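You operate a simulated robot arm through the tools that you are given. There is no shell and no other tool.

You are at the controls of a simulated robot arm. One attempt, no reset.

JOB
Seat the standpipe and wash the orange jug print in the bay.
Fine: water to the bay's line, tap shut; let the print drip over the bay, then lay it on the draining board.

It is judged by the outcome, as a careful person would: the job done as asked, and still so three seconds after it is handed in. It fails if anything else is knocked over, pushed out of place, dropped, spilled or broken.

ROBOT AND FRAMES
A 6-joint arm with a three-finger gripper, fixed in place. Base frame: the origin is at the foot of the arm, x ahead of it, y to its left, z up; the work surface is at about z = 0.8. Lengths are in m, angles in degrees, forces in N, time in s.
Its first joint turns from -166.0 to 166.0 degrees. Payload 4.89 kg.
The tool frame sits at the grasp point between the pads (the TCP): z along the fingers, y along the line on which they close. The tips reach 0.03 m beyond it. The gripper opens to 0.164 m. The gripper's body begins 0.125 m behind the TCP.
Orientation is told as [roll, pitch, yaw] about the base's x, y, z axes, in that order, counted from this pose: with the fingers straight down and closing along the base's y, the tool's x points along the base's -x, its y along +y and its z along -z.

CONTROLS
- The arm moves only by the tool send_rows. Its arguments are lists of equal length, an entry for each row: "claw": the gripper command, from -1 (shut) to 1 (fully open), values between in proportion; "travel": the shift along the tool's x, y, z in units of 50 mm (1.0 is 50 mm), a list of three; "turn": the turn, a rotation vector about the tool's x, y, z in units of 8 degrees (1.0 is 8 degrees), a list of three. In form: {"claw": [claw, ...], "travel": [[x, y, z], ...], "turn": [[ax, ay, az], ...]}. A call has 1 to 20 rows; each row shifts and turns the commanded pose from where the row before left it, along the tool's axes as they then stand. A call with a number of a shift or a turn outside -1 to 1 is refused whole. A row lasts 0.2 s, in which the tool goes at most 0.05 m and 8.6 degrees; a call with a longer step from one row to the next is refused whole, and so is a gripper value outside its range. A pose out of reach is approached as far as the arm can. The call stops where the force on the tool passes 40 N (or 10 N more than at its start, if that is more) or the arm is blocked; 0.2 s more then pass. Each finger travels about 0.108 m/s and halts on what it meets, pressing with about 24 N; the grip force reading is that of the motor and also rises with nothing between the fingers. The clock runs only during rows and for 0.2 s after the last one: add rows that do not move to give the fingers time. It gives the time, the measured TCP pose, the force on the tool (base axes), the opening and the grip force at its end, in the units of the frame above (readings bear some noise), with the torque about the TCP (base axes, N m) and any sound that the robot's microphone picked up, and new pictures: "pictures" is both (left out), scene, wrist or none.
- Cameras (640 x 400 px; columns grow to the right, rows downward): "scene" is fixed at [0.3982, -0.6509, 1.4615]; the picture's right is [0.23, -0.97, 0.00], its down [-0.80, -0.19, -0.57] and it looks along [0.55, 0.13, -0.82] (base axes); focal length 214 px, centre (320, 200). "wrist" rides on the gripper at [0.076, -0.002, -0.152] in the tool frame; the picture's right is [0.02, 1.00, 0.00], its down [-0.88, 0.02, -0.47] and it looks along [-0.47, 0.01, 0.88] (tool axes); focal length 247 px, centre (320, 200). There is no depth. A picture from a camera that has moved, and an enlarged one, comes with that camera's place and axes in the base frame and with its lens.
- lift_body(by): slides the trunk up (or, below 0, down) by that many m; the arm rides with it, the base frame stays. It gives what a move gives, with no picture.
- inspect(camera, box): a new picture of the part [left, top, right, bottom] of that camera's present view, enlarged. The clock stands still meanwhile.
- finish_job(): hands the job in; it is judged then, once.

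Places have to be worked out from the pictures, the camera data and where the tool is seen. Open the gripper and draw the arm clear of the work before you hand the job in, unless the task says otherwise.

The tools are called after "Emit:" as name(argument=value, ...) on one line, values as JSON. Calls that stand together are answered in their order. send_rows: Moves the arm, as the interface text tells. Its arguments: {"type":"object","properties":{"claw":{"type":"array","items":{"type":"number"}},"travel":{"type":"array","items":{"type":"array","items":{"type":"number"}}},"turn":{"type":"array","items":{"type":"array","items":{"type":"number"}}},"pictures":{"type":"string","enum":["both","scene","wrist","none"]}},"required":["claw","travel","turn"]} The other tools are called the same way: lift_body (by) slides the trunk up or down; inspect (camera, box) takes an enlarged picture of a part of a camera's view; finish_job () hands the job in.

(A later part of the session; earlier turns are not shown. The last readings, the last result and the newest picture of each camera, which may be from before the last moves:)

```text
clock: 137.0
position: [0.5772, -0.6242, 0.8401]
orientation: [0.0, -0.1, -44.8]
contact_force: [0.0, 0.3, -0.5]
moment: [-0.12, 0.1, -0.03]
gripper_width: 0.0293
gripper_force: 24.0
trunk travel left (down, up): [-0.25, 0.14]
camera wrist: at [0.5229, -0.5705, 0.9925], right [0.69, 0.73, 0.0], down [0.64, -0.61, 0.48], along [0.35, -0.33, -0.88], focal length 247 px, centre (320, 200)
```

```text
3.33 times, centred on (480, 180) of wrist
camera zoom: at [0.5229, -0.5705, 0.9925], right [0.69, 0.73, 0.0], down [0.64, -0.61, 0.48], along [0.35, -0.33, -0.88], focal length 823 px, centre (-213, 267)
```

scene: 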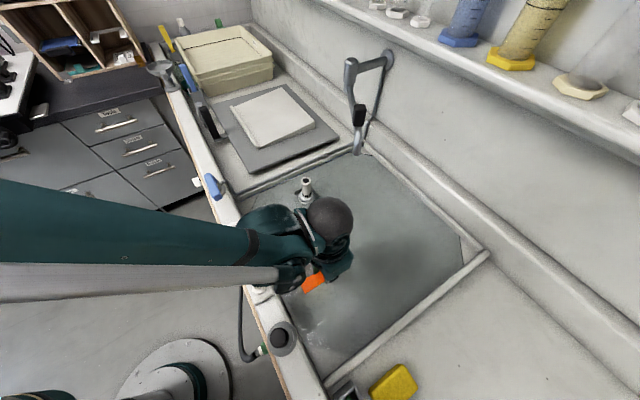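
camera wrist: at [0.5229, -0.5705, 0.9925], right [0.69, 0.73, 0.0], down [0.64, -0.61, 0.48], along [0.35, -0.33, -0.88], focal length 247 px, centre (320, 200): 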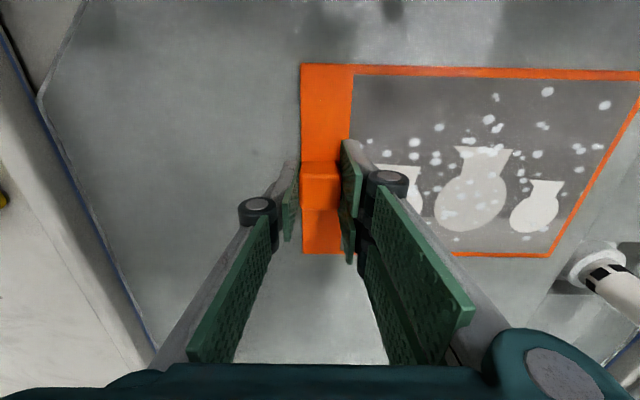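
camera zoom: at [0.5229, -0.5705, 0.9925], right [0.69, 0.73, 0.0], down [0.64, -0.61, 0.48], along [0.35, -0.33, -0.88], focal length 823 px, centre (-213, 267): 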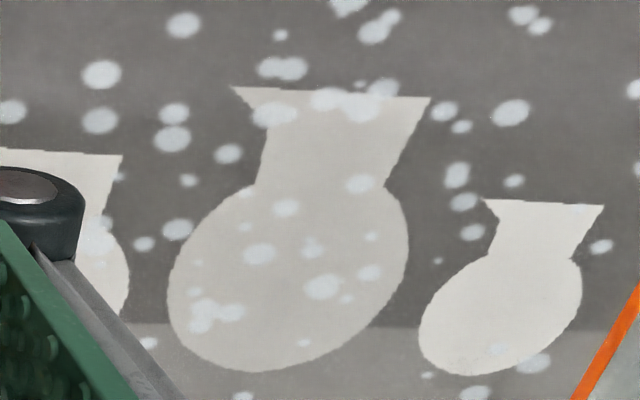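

The specks do not react to agitation. I set the print down on the bay floor under water, release it to soak, and meanwhile look at the tools in the next compartment.

Emit:
send_rows(claw=[-1, -1, -0.6, -0.3, -0.2, -0.2, -0.2, -0.2, -0.2, -0.2], travel=[[0, 0, 0.03], [0, 0, 0], [0, 0, 0], [0, 0, 0], [0, 0, 0], [0, 0, -0.3], [0, 0, -0.9], [0, 0, -0.9], [0, 0, -0.9], [0, 0, -0.9]], turn=[[0, 0, 0], [0, 0, 0], [0, 0, 0], [0, 0, 0], [0, 0, 0], [0, 0, 0], [0, 0, 0], [0, 0, 0], [0, 0, 0], [0, 0, 0]], pictures="both")

Emit:
inspect(camera="wrist", box=[0, 0, 240, 150])

Emit:
inspect(camera="wrist", box=[280, 60, 640, 285])

```text
clock: 139.2
position: [0.5771, -0.6269, 1.0347]
orientation: [-0.1, -0.1, -44.7]
contact_force: [-0.5, -1.0, -0.5]
moment: [0.08, 0.08, 0.01]
gripper_width: 0.0659
gripper_force: 0.1
trunk travel left (down, up): [-0.25, 0.14]
camera wrist: at [0.5226, -0.5715, 1.1877], right [0.69, 0.73, 0.0], down [0.64, -0.61, 0.47], along [0.34, -0.33, -0.88], focal length 247 px, centre (320, 200)
```

scene: 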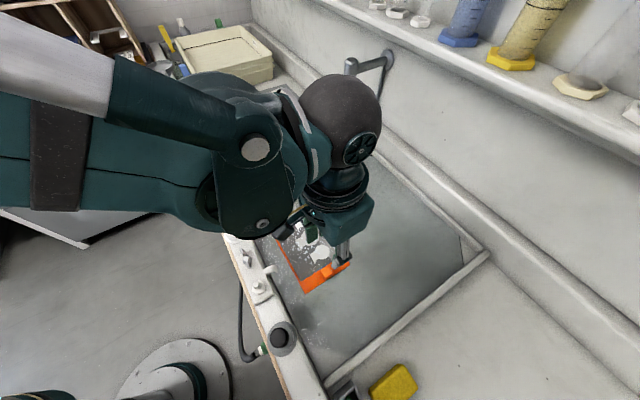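
wrist: 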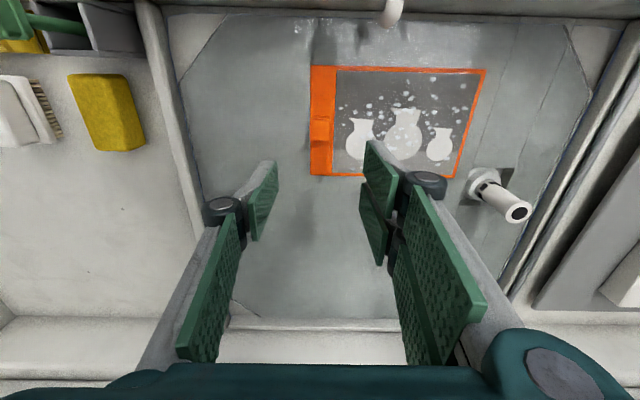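

```text
2.67 times, centred on (120, 75) of wrist
camera zoom: at [0.5226, -0.5715, 1.1877], right [0.69, 0.73, 0.0], down [0.64, -0.61, 0.47], along [0.34, -0.33, -0.88], focal length 659 px, centre (853, 533)
```

zoom: 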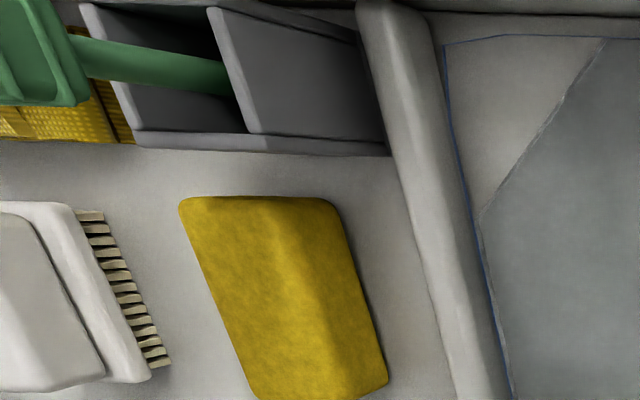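

```text
1.78 times, centred on (460, 172) of wrist
camera zoom: at [0.5226, -0.5715, 1.1877], right [0.69, 0.73, 0.0], down [0.64, -0.61, 0.47], along [0.34, -0.33, -0.88], focal length 439 px, centre (71, 249)
```

zoom: 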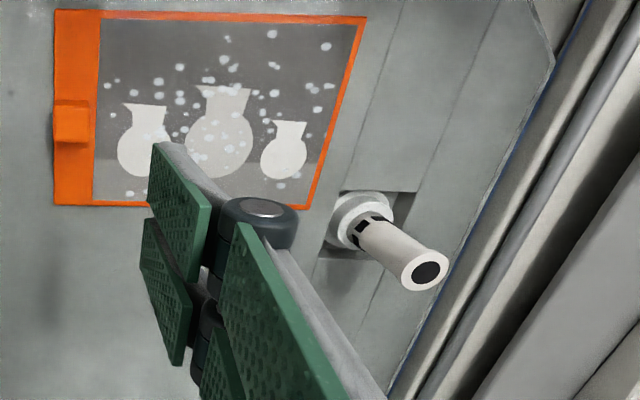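

The print lies flat on the bay floor, fully under water. I let it soak undisturbed for several seconds and watch the specks.

Emit:
send_rows(claw=[-0.2, -0.2, -0.2, -0.2, -0.2, -0.2, -0.2, -0.2, -0.2, -0.2, -0.2, -0.2, -0.2, -0.2, -0.2, -0.2, -0.2, -0.2, -0.2, -0.2], travel=[[0, 0, -0.4], [0, 0, -0.4], [0, 0, 0], [0, 0, 0], [0, 0, 0], [0, 0, 0], [0, 0, 0], [0, 0, 0], [0, 0, 0], [0, 0, 0], [0, 0, 0], [0, 0, 0], [0, 0, 0], [0, 0, 0], [0, 0, 0], [0, 0, 0], [0, 0, 0], [0, 0, 0], [0, 0, 0], [0, 0, 0]], turn=[[0, 0, 0], [0, 0, 0], [0, 0, 0], [0, 0, 0], [0, 0, 0], [0, 0, 0], [0, 0, 0], [0, 0, 0], [0, 0, 0], [0, 0, 0], [0, 0, 0], [0, 0, 0], [0, 0, 0], [0, 0, 0], [0, 0, 0], [0, 0, 0], [0, 0, 0], [0, 0, 0], [0, 0, 0], [0, 0, 0]], pictures="wrist")

Emit:
inspect(camera="wrist", box=[300, 60, 500, 185])

```text
clock: 143.4
position: [0.5782, -0.6241, 1.0728]
orientation: [0.0, -0.1, -44.8]
contact_force: [0.0, 0.8, -0.5]
moment: [-0.02, 0.01, 0.01]
gripper_width: 0.0656
gripper_force: 0.0
trunk travel left (down, up): [-0.25, 0.14]
camera wrist: at [0.5227, -0.5713, 1.2263], right [0.69, 0.73, 0.0], down [0.64, -0.61, 0.48], along [0.35, -0.33, -0.88], focal length 247 px, centre (320, 200)
```

wrist: 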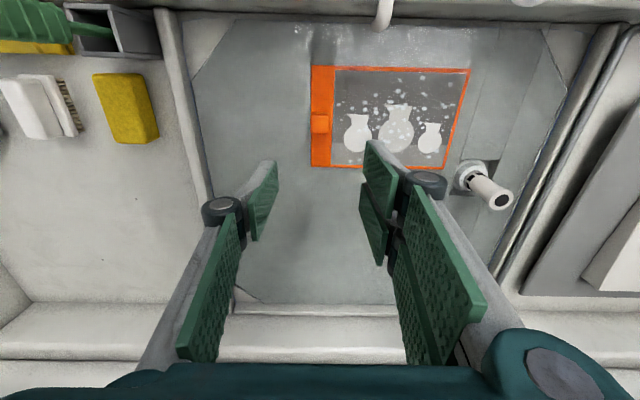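

```text
3.20 times, centred on (400, 122) of wrist
camera zoom: at [0.5227, -0.5713, 1.2263], right [0.69, 0.73, 0.0], down [0.64, -0.61, 0.48], along [0.35, -0.33, -0.88], focal length 790 px, centre (64, 448)
```

zoom: 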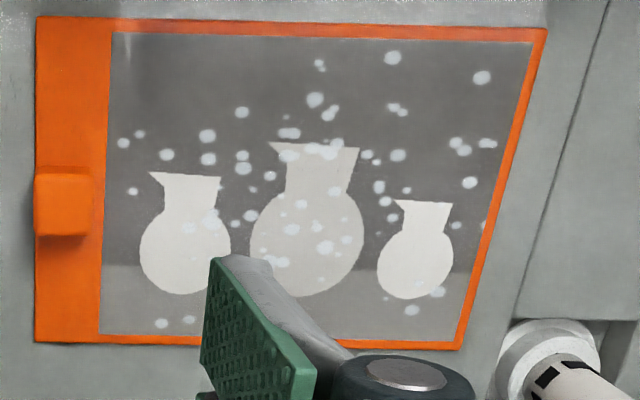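

The specks persist even when soaking, so they probably have to be wiped off with something soft; the yellow sponge lies just beyond the right divider. I move over to examine it.

Emit:
send_rows(claw=[-0.2, -0.2, -0.2, -0.2, -0.2, -0.2, -0.2], travel=[[0.167, -0.9, 0], [0.167, -0.9, 0], [0.167, -0.9, 0], [0.167, -0.9, 0], [0.167, -0.9, 0], [0.167, -0.9, 0], [0, 0, 0]], turn=[[0, 0, 0], [0, 0, 0], [0, 0, 0], [0, 0, 0], [0, 0, 0], [0, 0, 0], [0, 0, 0]], pictures="both")

Emit:
inspect(camera="wrist", box=[120, 20, 420, 210])

Emit:
inspect(camera="scene", box=[320, 340, 440, 400])

```text
clock: 145.0
position: [0.3502, -0.7853, 1.0723]
orientation: [0.2, -0.1, -44.6]
contact_force: [-1.2, -0.6, -0.8]
moment: [0.08, -0.11, -0.02]
gripper_width: 0.0659
gripper_force: 0.2
trunk travel left (down, up): [-0.25, 0.14]
camera wrist: at [0.2961, -0.7302, 1.2247], right [0.69, 0.73, 0.0], down [0.64, -0.61, 0.48], along [0.35, -0.33, -0.88], focal length 247 px, centre (320, 200)
```

scene: 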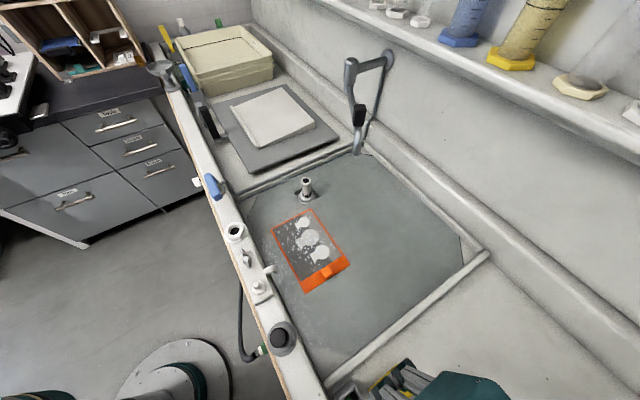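
wrist: 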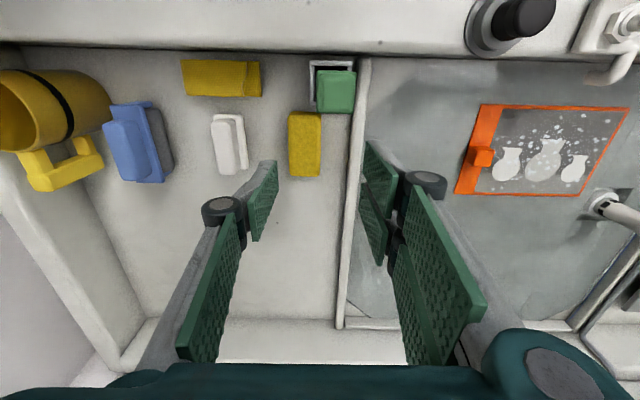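

```text
2.11 times, centred on (270, 115) of wrist
camera zoom: at [0.2961, -0.7302, 1.2247], right [0.69, 0.73, 0.0], down [0.64, -0.61, 0.48], along [0.35, -0.33, -0.88], focal length 520 px, centre (425, 379)
```

zoom: 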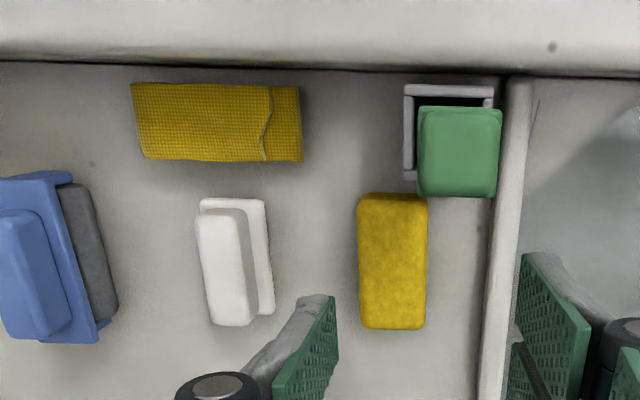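

```text
5.33 times, centred on (380, 370) of scene
camera zoom: at [0.3982, -0.6509, 1.4615], right [0.23, -0.97, 0.0], down [-0.8, -0.19, -0.57], along [0.55, 0.13, -0.82], focal length 1144 px, centre (0, -707)
```

zoom: 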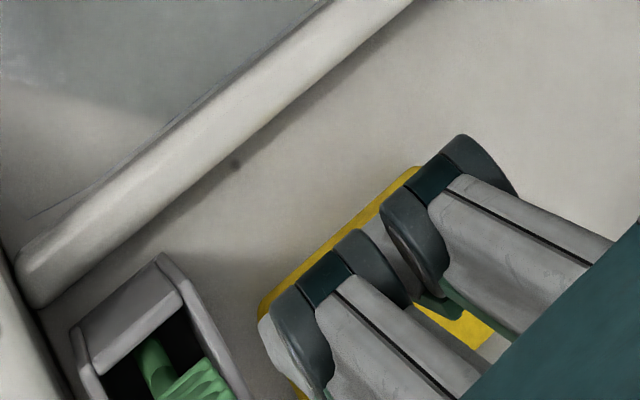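

The sponge is about 48 mm (along s) by 100 mm (along n), centred near s=-0.328, n=0.834. I position above it and check before lowering.

Emit:
send_rows(claw=[-0.2, -0.2, -0.2, -0.2, -0.2], travel=[[-0.62, -0.4, 0], [0, 0, 0.9], [0, 0, 0.9], [0, 0, 0.6], [0, 0, 0]], turn=[[0, 0, 0.04], [0, 0, 0], [0, 0, 0], [0, 0, 0], [0, 0, 0]], pictures="wrist")

Emit:
inspect(camera="wrist", box=[220, 80, 420, 240])

```text
clock: 146.2
position: [0.3575, -0.8185, 0.9519]
orientation: [0.0, -0.1, -45.0]
contact_force: [-0.4, 0.0, -0.5]
moment: [0.04, 0.02, 0.01]
gripper_width: 0.0658
gripper_force: 0.1
trunk travel left (down, up): [-0.25, 0.14]
camera wrist: at [0.3036, -0.764, 1.1046], right [0.69, 0.72, 0.0], down [0.63, -0.61, 0.47], along [0.34, -0.33, -0.88], focal length 247 px, centre (320, 200)
```

wrist: 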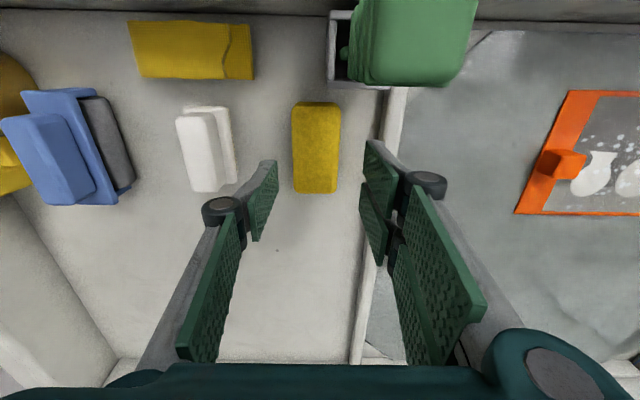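

```text
2.50 times, centred on (320, 160) of wrist
camera zoom: at [0.3036, -0.764, 1.1046], right [0.69, 0.72, 0.0], down [0.63, -0.61, 0.47], along [0.34, -0.33, -0.88], focal length 617 px, centre (320, 300)
```

zoom: 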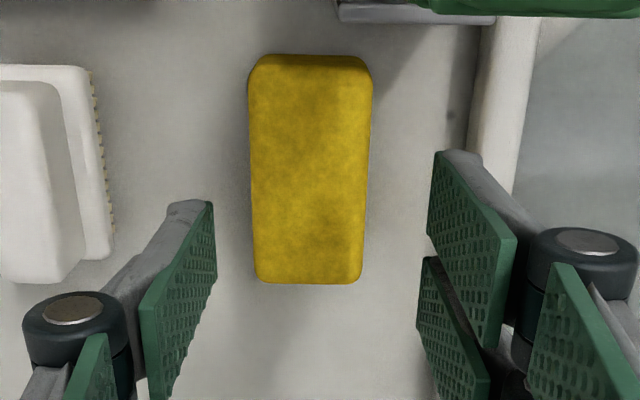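

The tall green brush stands so close that the camera would hit it when lowering over the sponge, so before taking that risk I re-check the water level against the line with the print lying in it.

Emit:
inspect(camera="scene", box=[254, 178, 286, 198])

Emit:
inspect(camera="scene", box=[260, 200, 360, 300])

Emit:
inspect(camera="scene", box=[285, 210, 325, 250])

Emit:
inspect(camera="scene", box=[295, 183, 319, 207])

```text
16.00 times, centred on (270, 188) of scene
camera zoom: at [0.3982, -0.6509, 1.4615], right [0.23, -0.97, 0.0], down [-0.8, -0.19, -0.57], along [0.55, 0.13, -0.82], focal length 3432 px, centre (1120, 392)
```

zoom: 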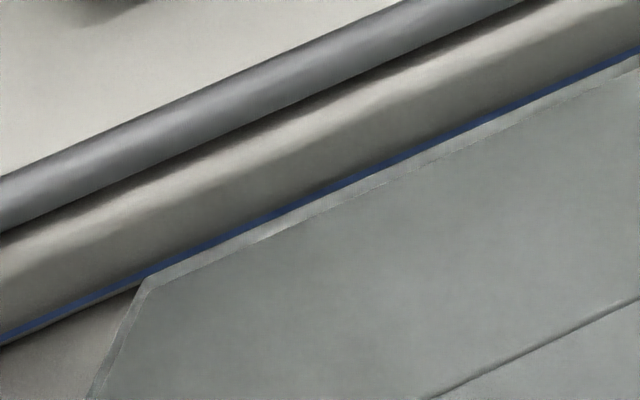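

```text
4.00 times, centred on (310, 250) of scene
camera zoom: at [0.3982, -0.6509, 1.4615], right [0.23, -0.97, 0.0], down [-0.8, -0.19, -0.57], along [0.55, 0.13, -0.82], focal length 858 px, centre (360, 0)
```

zoom: 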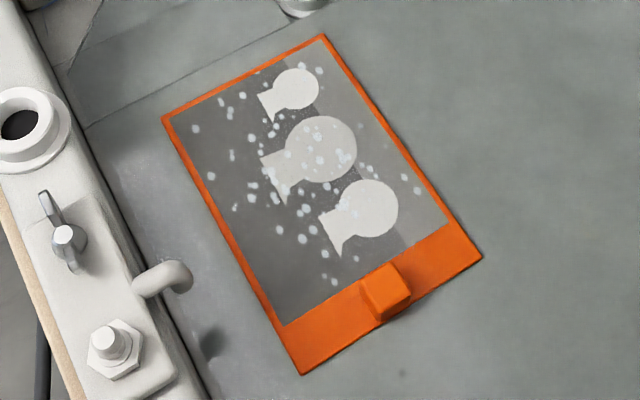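

```text
10.00 times, centred on (305, 230) of scene
camera zoom: at [0.3982, -0.6509, 1.4615], right [0.23, -0.97, 0.0], down [-0.8, -0.19, -0.57], along [0.55, 0.13, -0.82], focal length 2145 px, centre (470, -100)
```

zoom: 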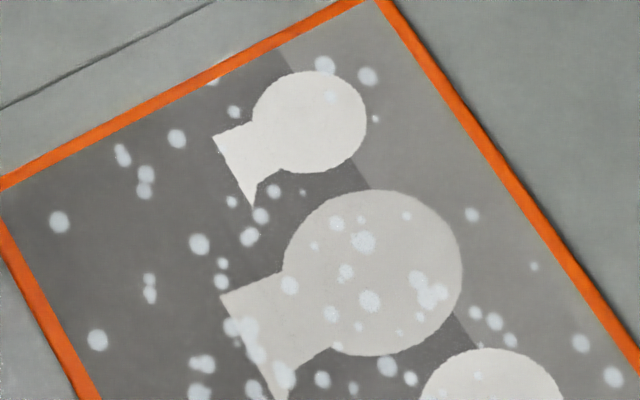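

```text
16.00 times, centred on (307, 195) of scene
camera zoom: at [0.3982, -0.6509, 1.4615], right [0.23, -0.97, 0.0], down [-0.8, -0.19, -0.57], along [0.55, 0.13, -0.82], focal length 3432 px, centre (528, 280)
```

zoom: 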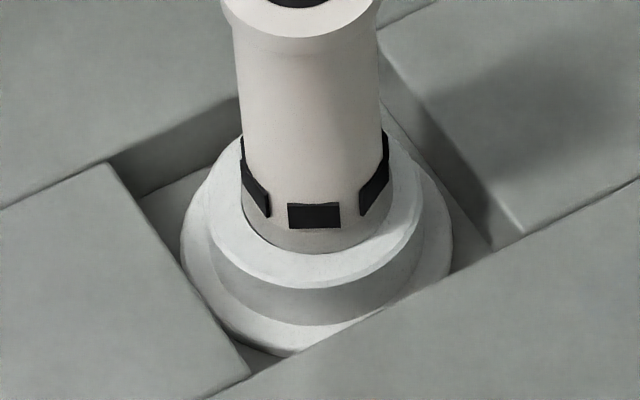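

The level is unchanged on the line. To wipe the print I try the sponge, tilting the tool 10° so the camera keeps clear of the tall green brush, and approach in steps.

Emit:
send_rows(claw=[-0.2, -0.2, -0.2, -0.2, -0.2], travel=[[0, 0, 0], [0, 0, 0], [-0.249, 0, 0.464], [-0.249, 0, 0.464], [0, 0, 0]], turn=[[0, 0.625, 0], [0, 0.625, 0], [0, 0, 0], [0, 0, 0], [0, 0, 0]], pictures="both")

Emit:
inspect(camera="wrist", box=[220, 60, 420, 260])

```text
clock: 147.4
position: [0.3705, -0.8301, 0.9033]
orientation: [0.1, 9.9, -44.9]
contact_force: [0.4, -0.8, -0.3]
moment: [0.08, 0.01, 0.0]
gripper_width: 0.0657
gripper_force: 0.0
trunk travel left (down, up): [-0.25, 0.14]
camera wrist: at [0.3353, -0.7947, 1.066], right [0.69, 0.72, 0.0], down [0.68, -0.66, 0.31], along [0.23, -0.21, -0.95], focal length 247 px, centre (320, 200)
```

scene: 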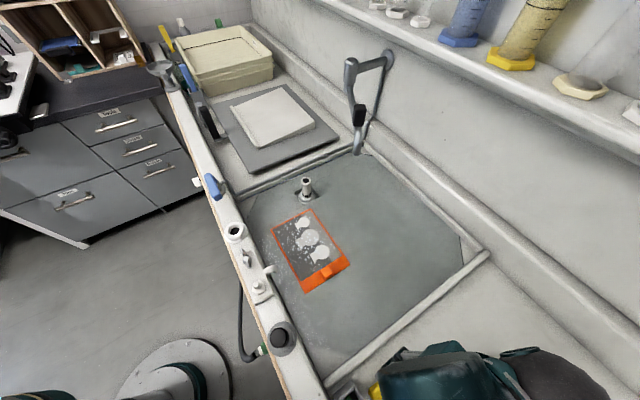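
wrist: 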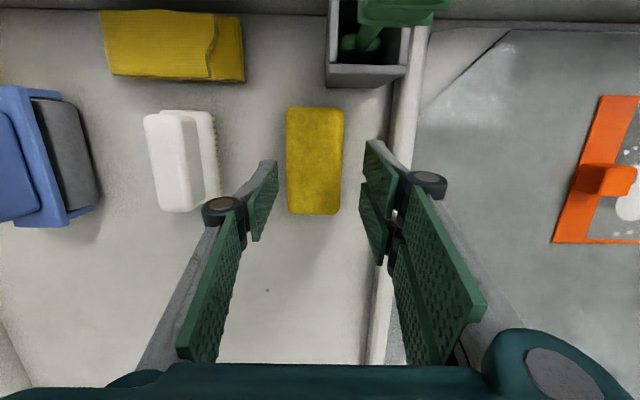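

```text
2.00 times, centred on (320, 160) of wrist
camera zoom: at [0.3353, -0.7947, 1.066], right [0.69, 0.72, 0.0], down [0.68, -0.66, 0.31], along [0.23, -0.21, -0.95], focal length 494 px, centre (320, 280)
```

zoom: 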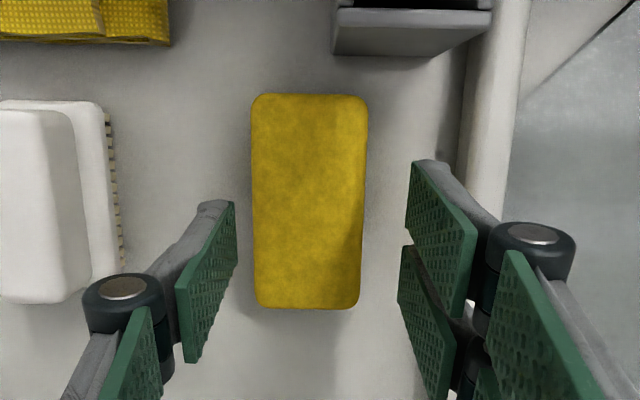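

The sponge lies centred between the fingers and the camera clears the green brush. I lower to grip its upper part.

Emit:
send_rows(claw=[-0.2, -0.2, -0.2, -1, -1, -1], travel=[[-0.0955, -0.04, 0.5417], [-0.0955, 0, 0.5417], [0, 0, 0], [0, 0, 0], [0, 0, 0], [0, 0, 0]], turn=[[0, 0, 0], [0, 0, 0], [0, 0, 0], [0, 0, 0], [0, 0, 0], [0, 0, 0]], pictures="both")

Emit:
inspect(camera="wrist", box=[220, 60, 420, 260])

```text
clock: 148.8
position: [0.3688, -0.8315, 0.8489]
orientation: [0.0, 9.8, -45.0]
contact_force: [0.0, 0.5, 2.3]
moment: [0.08, 0.03, 0.03]
gripper_width: 0.0511
gripper_force: 24.0
trunk travel left (down, up): [-0.25, 0.14]
camera wrist: at [0.3339, -0.7963, 1.0115], right [0.69, 0.72, 0.0], down [0.68, -0.66, 0.32], along [0.23, -0.22, -0.95], focal length 247 px, centre (320, 200)
```

scene: 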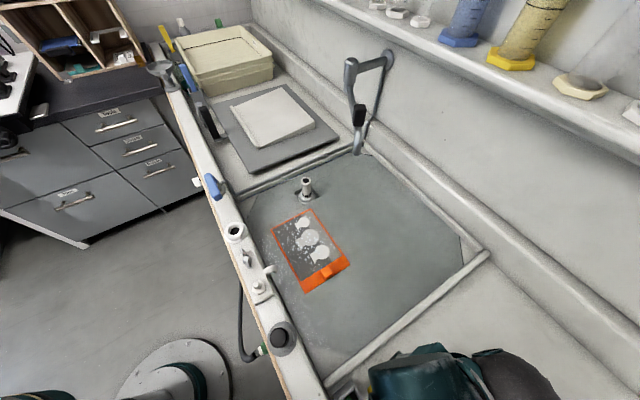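
wrist: 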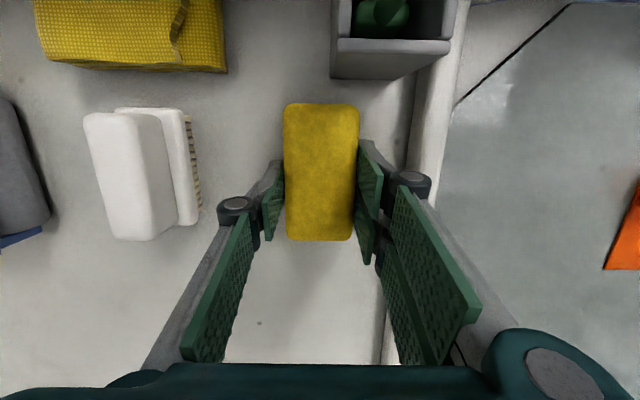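

```text
2.00 times, centred on (320, 160) of wrist
camera zoom: at [0.3339, -0.7963, 1.0115], right [0.69, 0.72, 0.0], down [0.68, -0.66, 0.32], along [0.23, -0.22, -0.95], focal length 494 px, centre (320, 280)
```

zoom: 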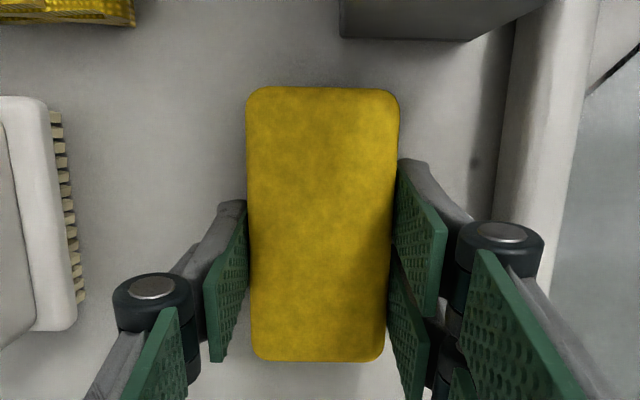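

The sponge is gripped (51 mm). I lift it straight up and carry it over the divider to above the print, keeping the tilt so that its face stays level.

Emit:
send_rows(claw=[-1, -1, -1, -1, -1, -1, -1, -1, -1, -1, -1, -1, -1], travel=[[0.075, 0, -0.427], [0.15, 0, -0.853], [0.15, 0, -0.853], [0, 0.927, 0], [0, 0.927, 0], [0, 0.927, 0], [0, 0.927, 0], [0, 0.927, 0], [0, 0.927, 0], [0, 0.927, 0], [0, 0.927, 0], [0, 0.927, 0], [0, 0, 0]], turn=[[0, 0, 0], [0, 0, 0], [0, 0, 0], [0, 0, 0], [0, 0, 0], [0, 0, 0], [0, 0, 0], [0, 0, 0], [0, 0, 0], [0, 0, 0], [0, 0, 0], [0, 0, 0], [0, 0, 0]], pictures="both")

```text
clock: 151.6
position: [0.667, -0.5351, 0.9582]
orientation: [0.0, 9.8, -44.9]
contact_force: [0.2, 0.6, -0.8]
moment: [-0.06, 0.08, 0.01]
gripper_width: 0.051
gripper_force: 23.9
trunk travel left (down, up): [-0.25, 0.14]
camera wrist: at [0.6311, -0.5014, 1.1209], right [0.69, 0.72, 0.0], down [0.68, -0.66, 0.32], along [0.23, -0.21, -0.95], focal length 247 px, centre (320, 200)
```

scene: 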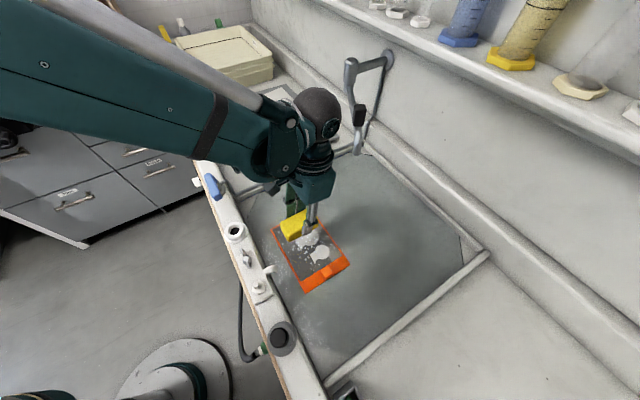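
wrist: 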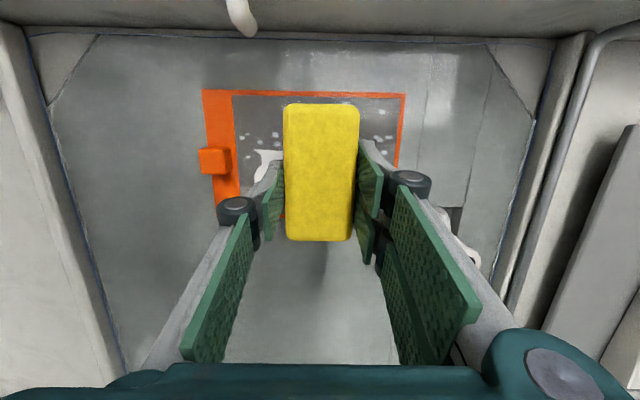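

The sponge hangs above the print. I lower it, the last part in small steps until light contact.

Emit:
send_rows(claw=[-1, -1, -1, -1, -1, -1, -1], travel=[[-0.139, 0, 0.788], [-0.139, 0, 0.788], [-0.014, 0, 0.079], [-0.014, 0, 0.079], [-0.014, 0, 0.079], [-0.014, 0, 0.079], [0, 0, 0]], turn=[[0, 0, 0], [0, 0, 0], [0, 0, 0], [0, 0, 0], [0, 0, 0], [0, 0, 0], [0, 0, 0]], pictures="wrist")

```text
clock: 153.2
position: [0.665, -0.5366, 0.8603]
orientation: [0.0, 9.9, -45.0]
contact_force: [0.6, -0.4, 0.2]
moment: [0.01, 0.01, -0.03]
gripper_width: 0.0511
gripper_force: 24.1
trunk travel left (down, up): [-0.25, 0.14]
camera wrist: at [0.6294, -0.5013, 1.024], right [0.69, 0.72, 0.0], down [0.68, -0.66, 0.32], along [0.23, -0.22, -0.95], focal length 247 px, centre (320, 200)
```

wrist: 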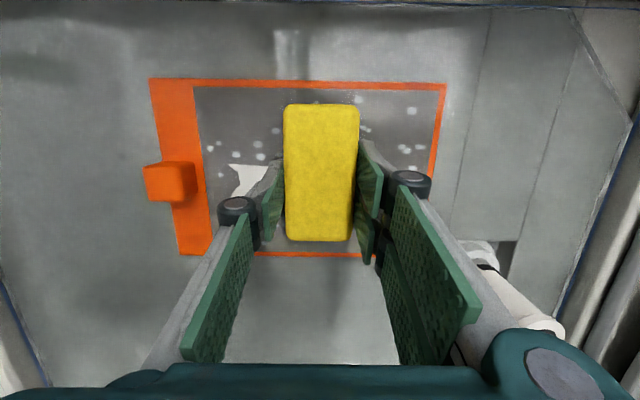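

No contact yet; I continue down in 2 mm steps.

Emit:
send_rows(claw=[-1, -1, -1, -1], travel=[[-0.007, 0, 0.0395], [-0.007, 0, 0.0395], [-0.007, 0, 0.0395], [0, 0, 0]], turn=[[0, 0, 0], [0, 0, 0], [0, 0, 0], [0, 0, 0]], pictures="none")

```text
clock: 154.2
position: [0.6655, -0.5362, 0.8553]
orientation: [0.1, 9.8, -44.9]
contact_force: [-0.1, 0.0, 0.1]
moment: [0.03, -0.01, 0.01]
gripper_width: 0.0508
gripper_force: 23.7
trunk travel left (down, up): [-0.25, 0.14]
```

Still free at z=0.855; two more 2 mm steps.

Emit:
send_rows(claw=[-1, -1, -1], travel=[[-0.007, 0, 0.0395], [-0.007, 0, 0.0395], [0, 0, 0]], turn=[[0, 0, 0], [0, 0, 0], [0, 0, 0]], pictures="none")

```text
clock: 155.0
position: [0.6644, -0.5355, 0.8504]
orientation: [0.1, 9.8, -45.0]
contact_force: [-2.2, -1.5, 20.0]
moment: [-0.02, 0.18, -0.02]
gripper_width: 0.0509
gripper_force: 23.8
trunk travel left (down, up): [-0.25, 0.14]
```

Contact at z≈0.850 with 20 N. I ease off to about 8–10 N and make a short gentle stroke along s and back.

Emit:
send_rows(claw=[-1, -1, -1, -1, -1, -1, -1, -1, -1], travel=[[0.0045, 0, -0.0256], [0, 0.2, 0], [0, 0.2, 0], [0, 0.2, 0], [0, -0.2, 0], [0, -0.2, 0], [0, -0.2, 0], [0, -0.2, 0], [0, 0, 0]], turn=[[0, 0, 0], [0, 0, 0], [0, 0, 0], [0, 0, 0], [0, 0, 0], [0, 0, 0], [0, 0, 0], [0, 0, 0], [0, 0, 0]], pictures="both")

Emit:
inspect(camera="wrist", box=[130, 60, 470, 270])

Emit:
inspect(camera="scene", box=[260, 200, 360, 300])

```text
clock: 157.0
position: [0.659, -0.5441, 0.8524]
orientation: [0.1, 9.9, -45.0]
contact_force: [-0.6, 0.6, 0.7]
moment: [-0.02, -0.01, 0.01]
gripper_width: 0.0508
gripper_force: 24.4
trunk travel left (down, up): [-0.25, 0.14]
camera wrist: at [0.6232, -0.5091, 1.0147], right [0.69, 0.72, 0.0], down [0.68, -0.66, 0.32], along [0.23, -0.22, -0.95], focal length 247 px, centre (320, 200)
```

scene: 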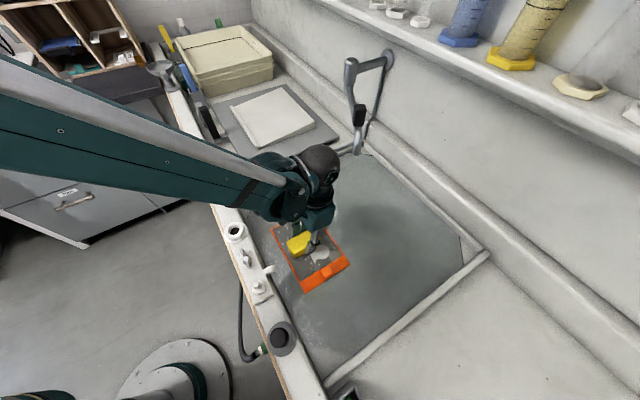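
wrist: 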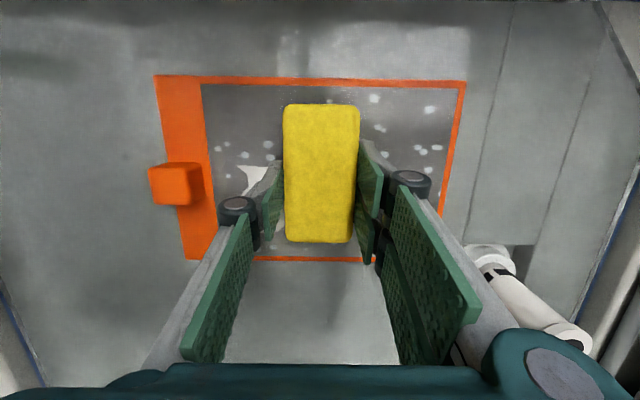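

```text
1.88 times, centred on (300, 165) of wrist
camera zoom: at [0.6232, -0.5091, 1.0147], right [0.69, 0.72, 0.0], down [0.68, -0.66, 0.32], along [0.23, -0.22, -0.95], focal length 465 px, centre (358, 266)
```

zoom: 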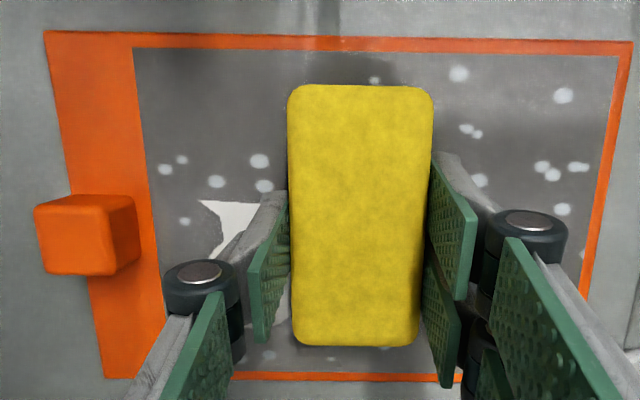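

```text
4.00 times, centred on (310, 250) of scene
camera zoom: at [0.3982, -0.6509, 1.4615], right [0.23, -0.97, 0.0], down [-0.8, -0.19, -0.57], along [0.55, 0.13, -0.82], focal length 858 px, centre (360, 0)
```

zoom: 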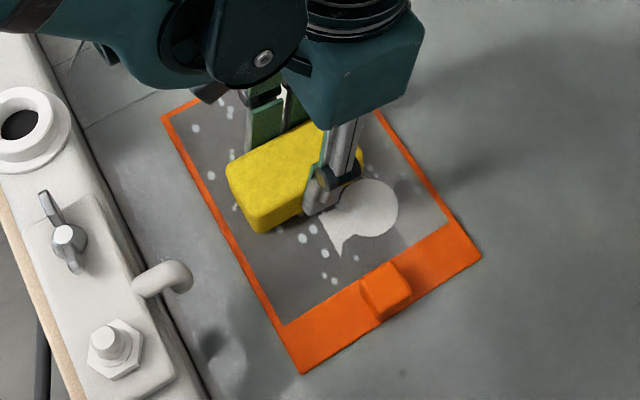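

The jug next to the sponge looks clean where it passed. I lift the sponge a little and look at the wiped area.

Emit:
send_rows(claw=[-1, -1, -1, -1, -1, -1], travel=[[0.14, 0, -0.79], [0.07, 0, -0.39], [-0.6, 0.6, 0], [-0.6, 0.6, 0], [0, 0.6, 0], [0, 0, 0]], turn=[[0, 0, 0], [0, 0, 0], [0, 0, 0], [0, 0, 0], [0, 0, 0], [0, 0, 0]], pictures="both")

Emit:
inspect(camera="scene", box=[260, 200, 360, 300])

Emit:
inspect(camera="wrist", box=[60, 20, 360, 200])

```text
clock: 158.4
position: [0.7638, -0.5216, 0.8983]
orientation: [0.0, 9.9, -45.0]
contact_force: [0.3, 0.3, -1.4]
moment: [0.05, 0.12, 0.02]
gripper_width: 0.0511
gripper_force: 24.3
trunk travel left (down, up): [-0.25, 0.14]
camera wrist: at [0.7289, -0.4859, 1.0617], right [0.69, 0.72, 0.0], down [0.68, -0.66, 0.31], along [0.23, -0.22, -0.95], focal length 247 px, centre (320, 200)
```

scene: 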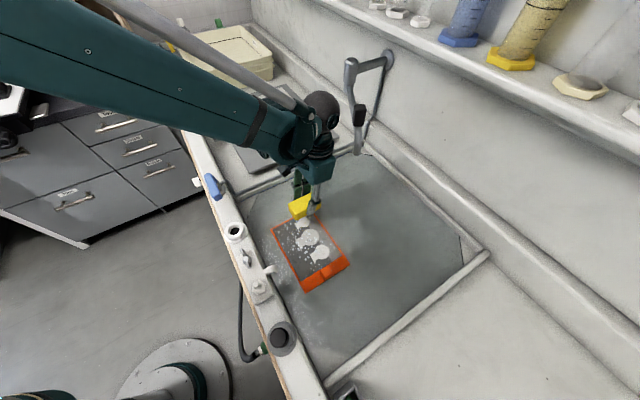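
wrist: 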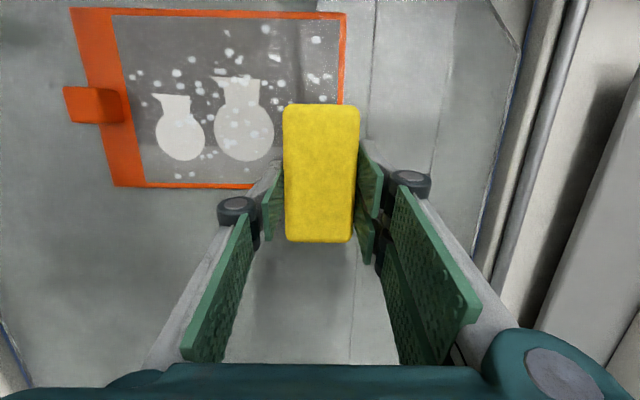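

```text
4.00 times, centred on (310, 250) of scene
camera zoom: at [0.3982, -0.6509, 1.4615], right [0.23, -0.97, 0.0], down [-0.8, -0.19, -0.57], along [0.55, 0.13, -0.82], focal length 858 px, centre (360, 0)
```

zoom: 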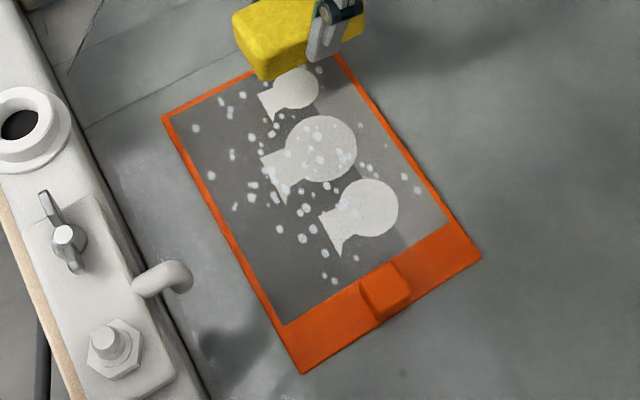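

```text
2.13 times, centred on (210, 110) of wrist
camera zoom: at [0.7289, -0.4859, 1.0617], right [0.69, 0.72, 0.0], down [0.68, -0.66, 0.31], along [0.23, -0.22, -0.95], focal length 527 px, centre (555, 392)
```

zoom: 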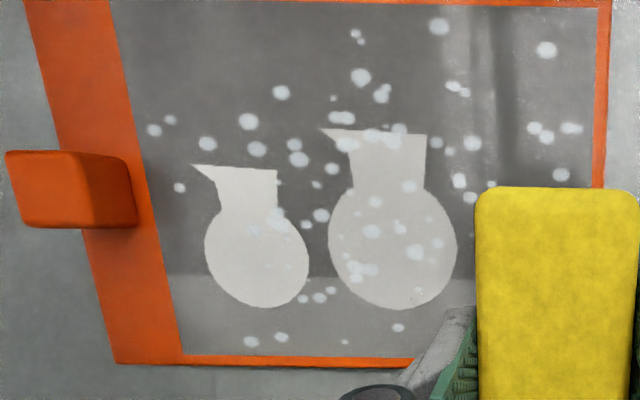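

The sponge had lost contact during that stroke (0.7 N), so the specks remain. I go back over the middle jug and repeat with a steady light pressure.

Emit:
send_rows(claw=[-1, -1, -1, -1, -1, -1, -1, -1], travel=[[0.6, -0.6, 0], [0.6, -0.6, 0], [0, -0.45, 0], [-0.13, 0, 0.74], [-0.014, 0, 0.08], [-0.014, 0, 0.08], [-0.007, 0, 0.039], [0, 0, 0]], turn=[[0, 0, 0], [0, 0, 0], [0, 0, 0], [0, 0, 0], [0, 0, 0], [0, 0, 0], [0, 0, 0], [0, 0, 0]], pictures="none")

```text
clock: 160.2
position: [0.6641, -0.5374, 0.8637]
orientation: [-0.1, 9.9, -45.0]
contact_force: [0.7, 0.0, 0.2]
moment: [-0.02, -0.06, 0.02]
gripper_width: 0.051
gripper_force: 23.8
trunk travel left (down, up): [-0.25, 0.14]
```

I am still about 13 mm above contact; I lower further in small steps.

Emit:
send_rows(claw=[-1, -1, -1, -1], travel=[[-0.028, 0, 0.157], [-0.011, 0, 0.061], [-0.004, 0, 0.022], [0, 0, 0]], turn=[[0, 0, 0], [0, 0, 0], [0, 0, 0], [0, 0, 0]], pictures="none")

```text
clock: 161.2
position: [0.6618, -0.5389, 0.8517]
orientation: [0.0, 9.9, -45.0]
contact_force: [-0.2, 0.6, -0.3]
moment: [-0.02, -0.01, 0.01]
gripper_width: 0.0509
gripper_force: 24.1
trunk travel left (down, up): [-0.25, 0.14]
```

Emit:
send_rows(claw=[-1, -1, -1], travel=[[-0.004, 0, 0.02], [-0.003, 0, 0.015], [0, 0, 0]], turn=[[0, 0, 0], [0, 0, 0], [0, 0, 0]], pictures="none")

```text
clock: 162.0
position: [0.6642, -0.5383, 0.851]
orientation: [0.0, 9.8, -45.0]
contact_force: [0.2, 1.1, 14.5]
moment: [0.08, 0.05, 0.01]
gripper_width: 0.0507
gripper_force: 23.5
trunk travel left (down, up): [-0.25, 0.14]
```

Contact with 14.5 N. Now I make slow strokes along s with this pressure and watch the forces.

Emit:
send_rows(claw=[-1, -1, -1, -1, -1, -1, -1, -1, -1, -1, -1, -1, -1], travel=[[0, 0.2, 0], [0, 0.2, 0], [0, 0.2, 0], [0, -0.2, 0], [0, -0.2, 0], [0, -0.2, 0], [0, -0.2, 0], [0, -0.2, 0], [0, -0.2, 0], [0, 0.2, 0], [0, 0.2, 0], [0, 0.2, 0], [0, 0, 0]], turn=[[0, 0, 0], [0, 0, 0], [0, 0, 0], [0, 0, 0], [0, 0, 0], [0, 0, 0], [0, 0, 0], [0, 0, 0], [0, 0, 0], [0, 0, 0], [0, 0, 0], [0, 0, 0], [0, 0, 0]], pictures="both")

Emit:
inspect(camera="scene", box=[260, 200, 360, 300])

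Emit:
inspect(camera="wrist", box=[130, 60, 470, 270])

```text
clock: 164.8
position: [0.6649, -0.5375, 0.849]
orientation: [0.1, 9.8, -45.1]
contact_force: [-2.9, -2.2, 20.2]
moment: [0.0, 0.18, 0.04]
gripper_width: 0.0509
gripper_force: 23.4
trunk travel left (down, up): [-0.25, 0.14]
camera wrist: at [0.6286, -0.5028, 1.013], right [0.69, 0.72, 0.0], down [0.68, -0.66, 0.32], along [0.23, -0.22, -0.95], focal length 247 px, centre (320, 200)
```

scene: 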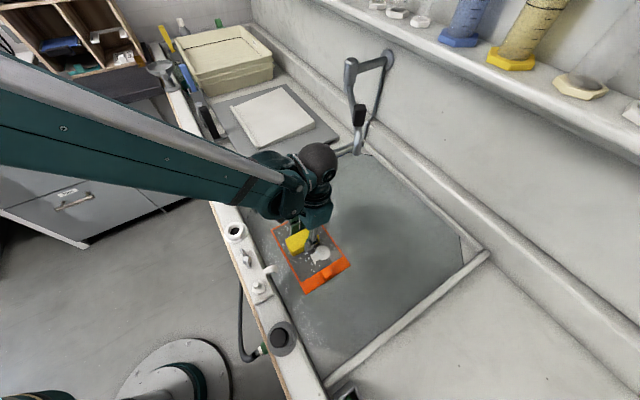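
wrist: 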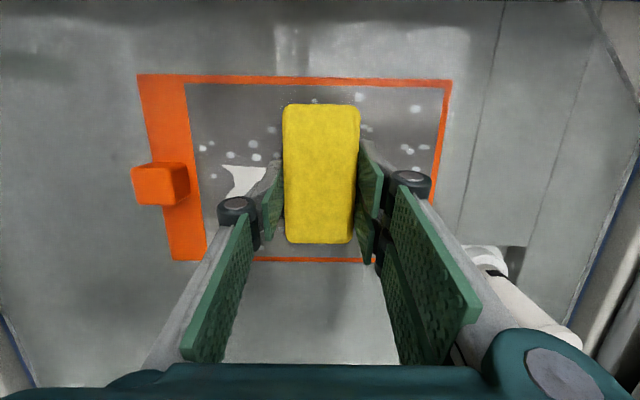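

```text
4.00 times, centred on (310, 250) of scene
camera zoom: at [0.3982, -0.6509, 1.4615], right [0.23, -0.97, 0.0], down [-0.8, -0.19, -0.57], along [0.55, 0.13, -0.82], focal length 858 px, centre (360, 0)
```

zoom: 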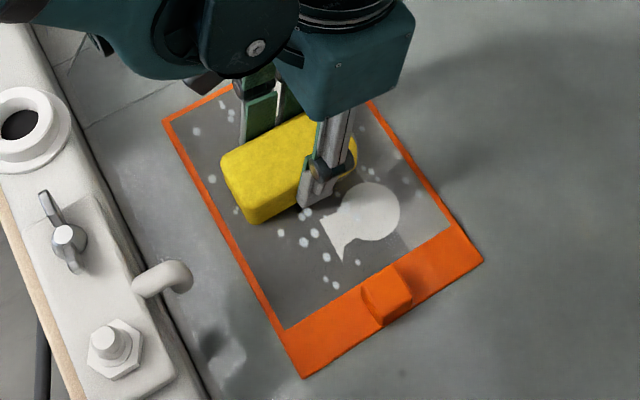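

```text
1.88 times, centred on (300, 165) of wrist
camera zoom: at [0.6286, -0.5028, 1.013], right [0.69, 0.72, 0.0], down [0.68, -0.66, 0.32], along [0.23, -0.22, -0.95], focal length 465 px, centre (358, 266)
```

zoom: 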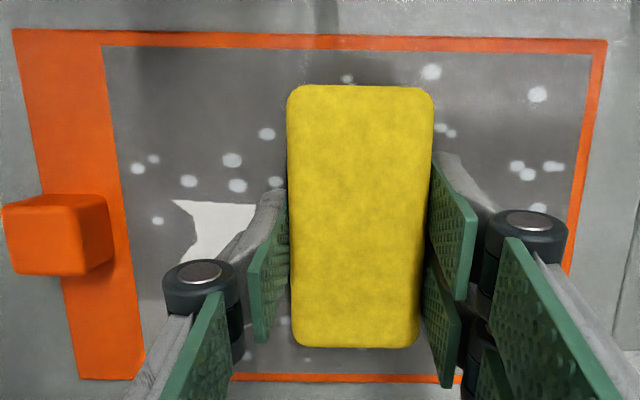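

I lift again and go to the same viewpoint as before to compare.

Emit:
send_rows(claw=[-1, -1, -1, -1, -1, -1], travel=[[0.14, 0, -0.79], [0.07, 0, -0.39], [-0.6, 0.6, 0], [-0.6, 0.6, 0], [0, 0.4, 0], [0, 0, 0]], turn=[[0, 0, 0], [0, 0, 0], [0, 0, 0], [0, 0, 0], [0, 0, 0], [0, 0, 0]], pictures="none")

Emit:
inspect(camera="scene", box=[260, 200, 360, 300])

Emit:
inspect(camera="wrist", box=[60, 20, 360, 200])

Emit:
inspect(camera="scene", box=[285, 210, 325, 250])

```text
clock: 166.2
position: [0.7621, -0.524, 0.8982]
orientation: [0.0, 9.9, -45.0]
contact_force: [0.1, -0.2, -0.3]
moment: [0.06, 0.11, -0.04]
gripper_width: 0.0508
gripper_force: 24.0
trunk travel left (down, up): [-0.25, 0.14]
```

```text
4.00 times, centred on (310, 250) of scene
camera zoom: at [0.3982, -0.6509, 1.4615], right [0.23, -0.97, 0.0], down [-0.8, -0.19, -0.57], along [0.55, 0.13, -0.82], focal length 858 px, centre (360, 0)
```

zoom: 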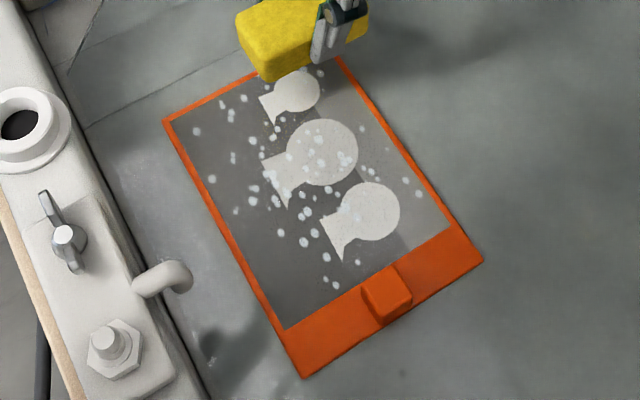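

```text
2.13 times, centred on (210, 110) of wrist
camera zoom: at [0.7277, -0.4893, 1.0624], right [0.69, 0.72, 0.0], down [0.68, -0.66, 0.31], along [0.23, -0.22, -0.95], focal length 527 px, centre (555, 392)
```

zoom: 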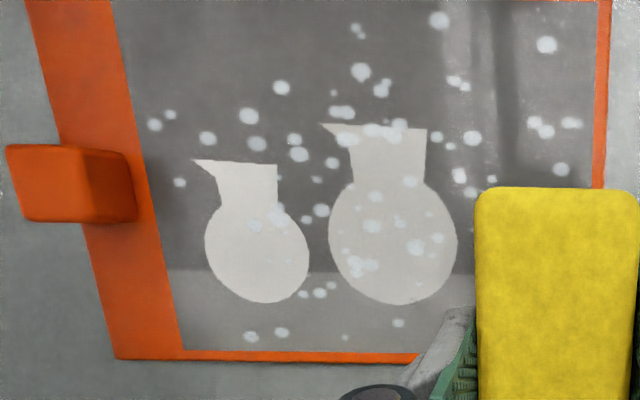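

```text
10.00 times, centred on (305, 230) of scene
camera zoom: at [0.3982, -0.6509, 1.4615], right [0.23, -0.97, 0.0], down [-0.8, -0.19, -0.57], along [0.55, 0.13, -0.82], focal length 2145 px, centre (470, -100)
```

zoom: 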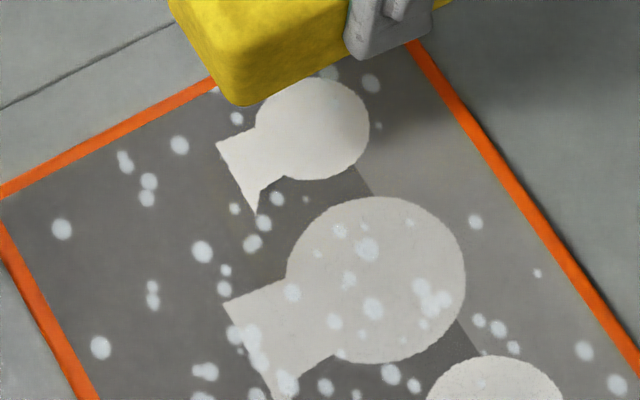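

The sponge makes no difference either, so the flecks are not something to wipe off; I stop using it and return it exactly to its place. First I lift it and carry it back, high over the divider.

Emit:
send_rows(claw=[-1, -1, -1, -1, -1, -1, -1, -1, -1, -1, -1, -1, -1, -1, -1, -1, -1, -1, -1], travel=[[0.104, 0, -0.591], [0.104, 0, -0.591], [0, 0, 0], [0, 0, 0], [0, 0, 0], [0, 0, 0], [0, 0, 0], [0.1087, -0.901, 0.0192], [0.1087, -0.901, 0.0192], [0.1087, -0.901, 0.0192], [0.1087, -0.901, 0.0192], [0.1087, -0.901, 0.0192], [0.1087, -0.901, 0.0192], [0.1087, -0.901, 0.0192], [0.1087, -0.901, 0.0192], [0.1087, -0.901, 0.0192], [0.1087, -0.901, 0.0192], [0.1087, -0.901, 0.0192], [0, 0, 0]], turn=[[0, 0, 0], [0, 0, 0], [0, 0, 0], [0, 0, 0], [0, 0, 0], [0, 0, 0], [0, 0, 0], [0, 0, 0], [0, 0, 0], [0, 0, 0], [0, 0, 0], [0, 0, 0], [0, 0, 0], [0, 0, 0], [0, 0, 0], [0, 0, 0], [0, 0, 0], [0, 0, 0], [0, 0, 0]], pictures="wrist")

```text
clock: 170.2
position: [0.3686, -0.8311, 0.9584]
orientation: [0.1, 10.0, -45.1]
contact_force: [-1.2, -0.6, -0.4]
moment: [0.07, -0.06, -0.04]
gripper_width: 0.0511
gripper_force: 24.3
trunk travel left (down, up): [-0.25, 0.14]
camera wrist: at [0.3329, -0.7968, 1.1222], right [0.69, 0.72, 0.0], down [0.68, -0.66, 0.32], along [0.23, -0.22, -0.95], focal length 247 px, centre (320, 200)
```

wrist: 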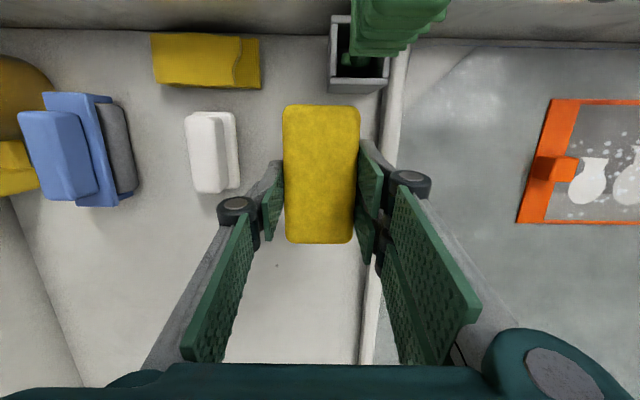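

I am right over the sponge's original place (within a millimetre). I lower it gently to the floor of its compartment and release.

Emit:
send_rows(claw=[-1, -1, -1, -1, -1, -1], travel=[[-0.127, 0, 0.719], [-0.127, 0, 0.719], [-0.11, 0, 0.62], [-0.008, 0, 0.045], [-0.007, 0, 0.04], [0, 0, 0]], turn=[[0, 0, 0], [0, 0, 0], [0, 0, 0], [0, 0, 0], [0, 0, 0], [0, 0, 0]], pictures="none")

```text
clock: 171.6
position: [0.3679, -0.8312, 0.8491]
orientation: [0.1, 9.9, -45.0]
contact_force: [0.2, -0.4, -0.3]
moment: [-0.02, 0.02, -0.01]
gripper_width: 0.051
gripper_force: 23.9
trunk travel left (down, up): [-0.25, 0.14]
```

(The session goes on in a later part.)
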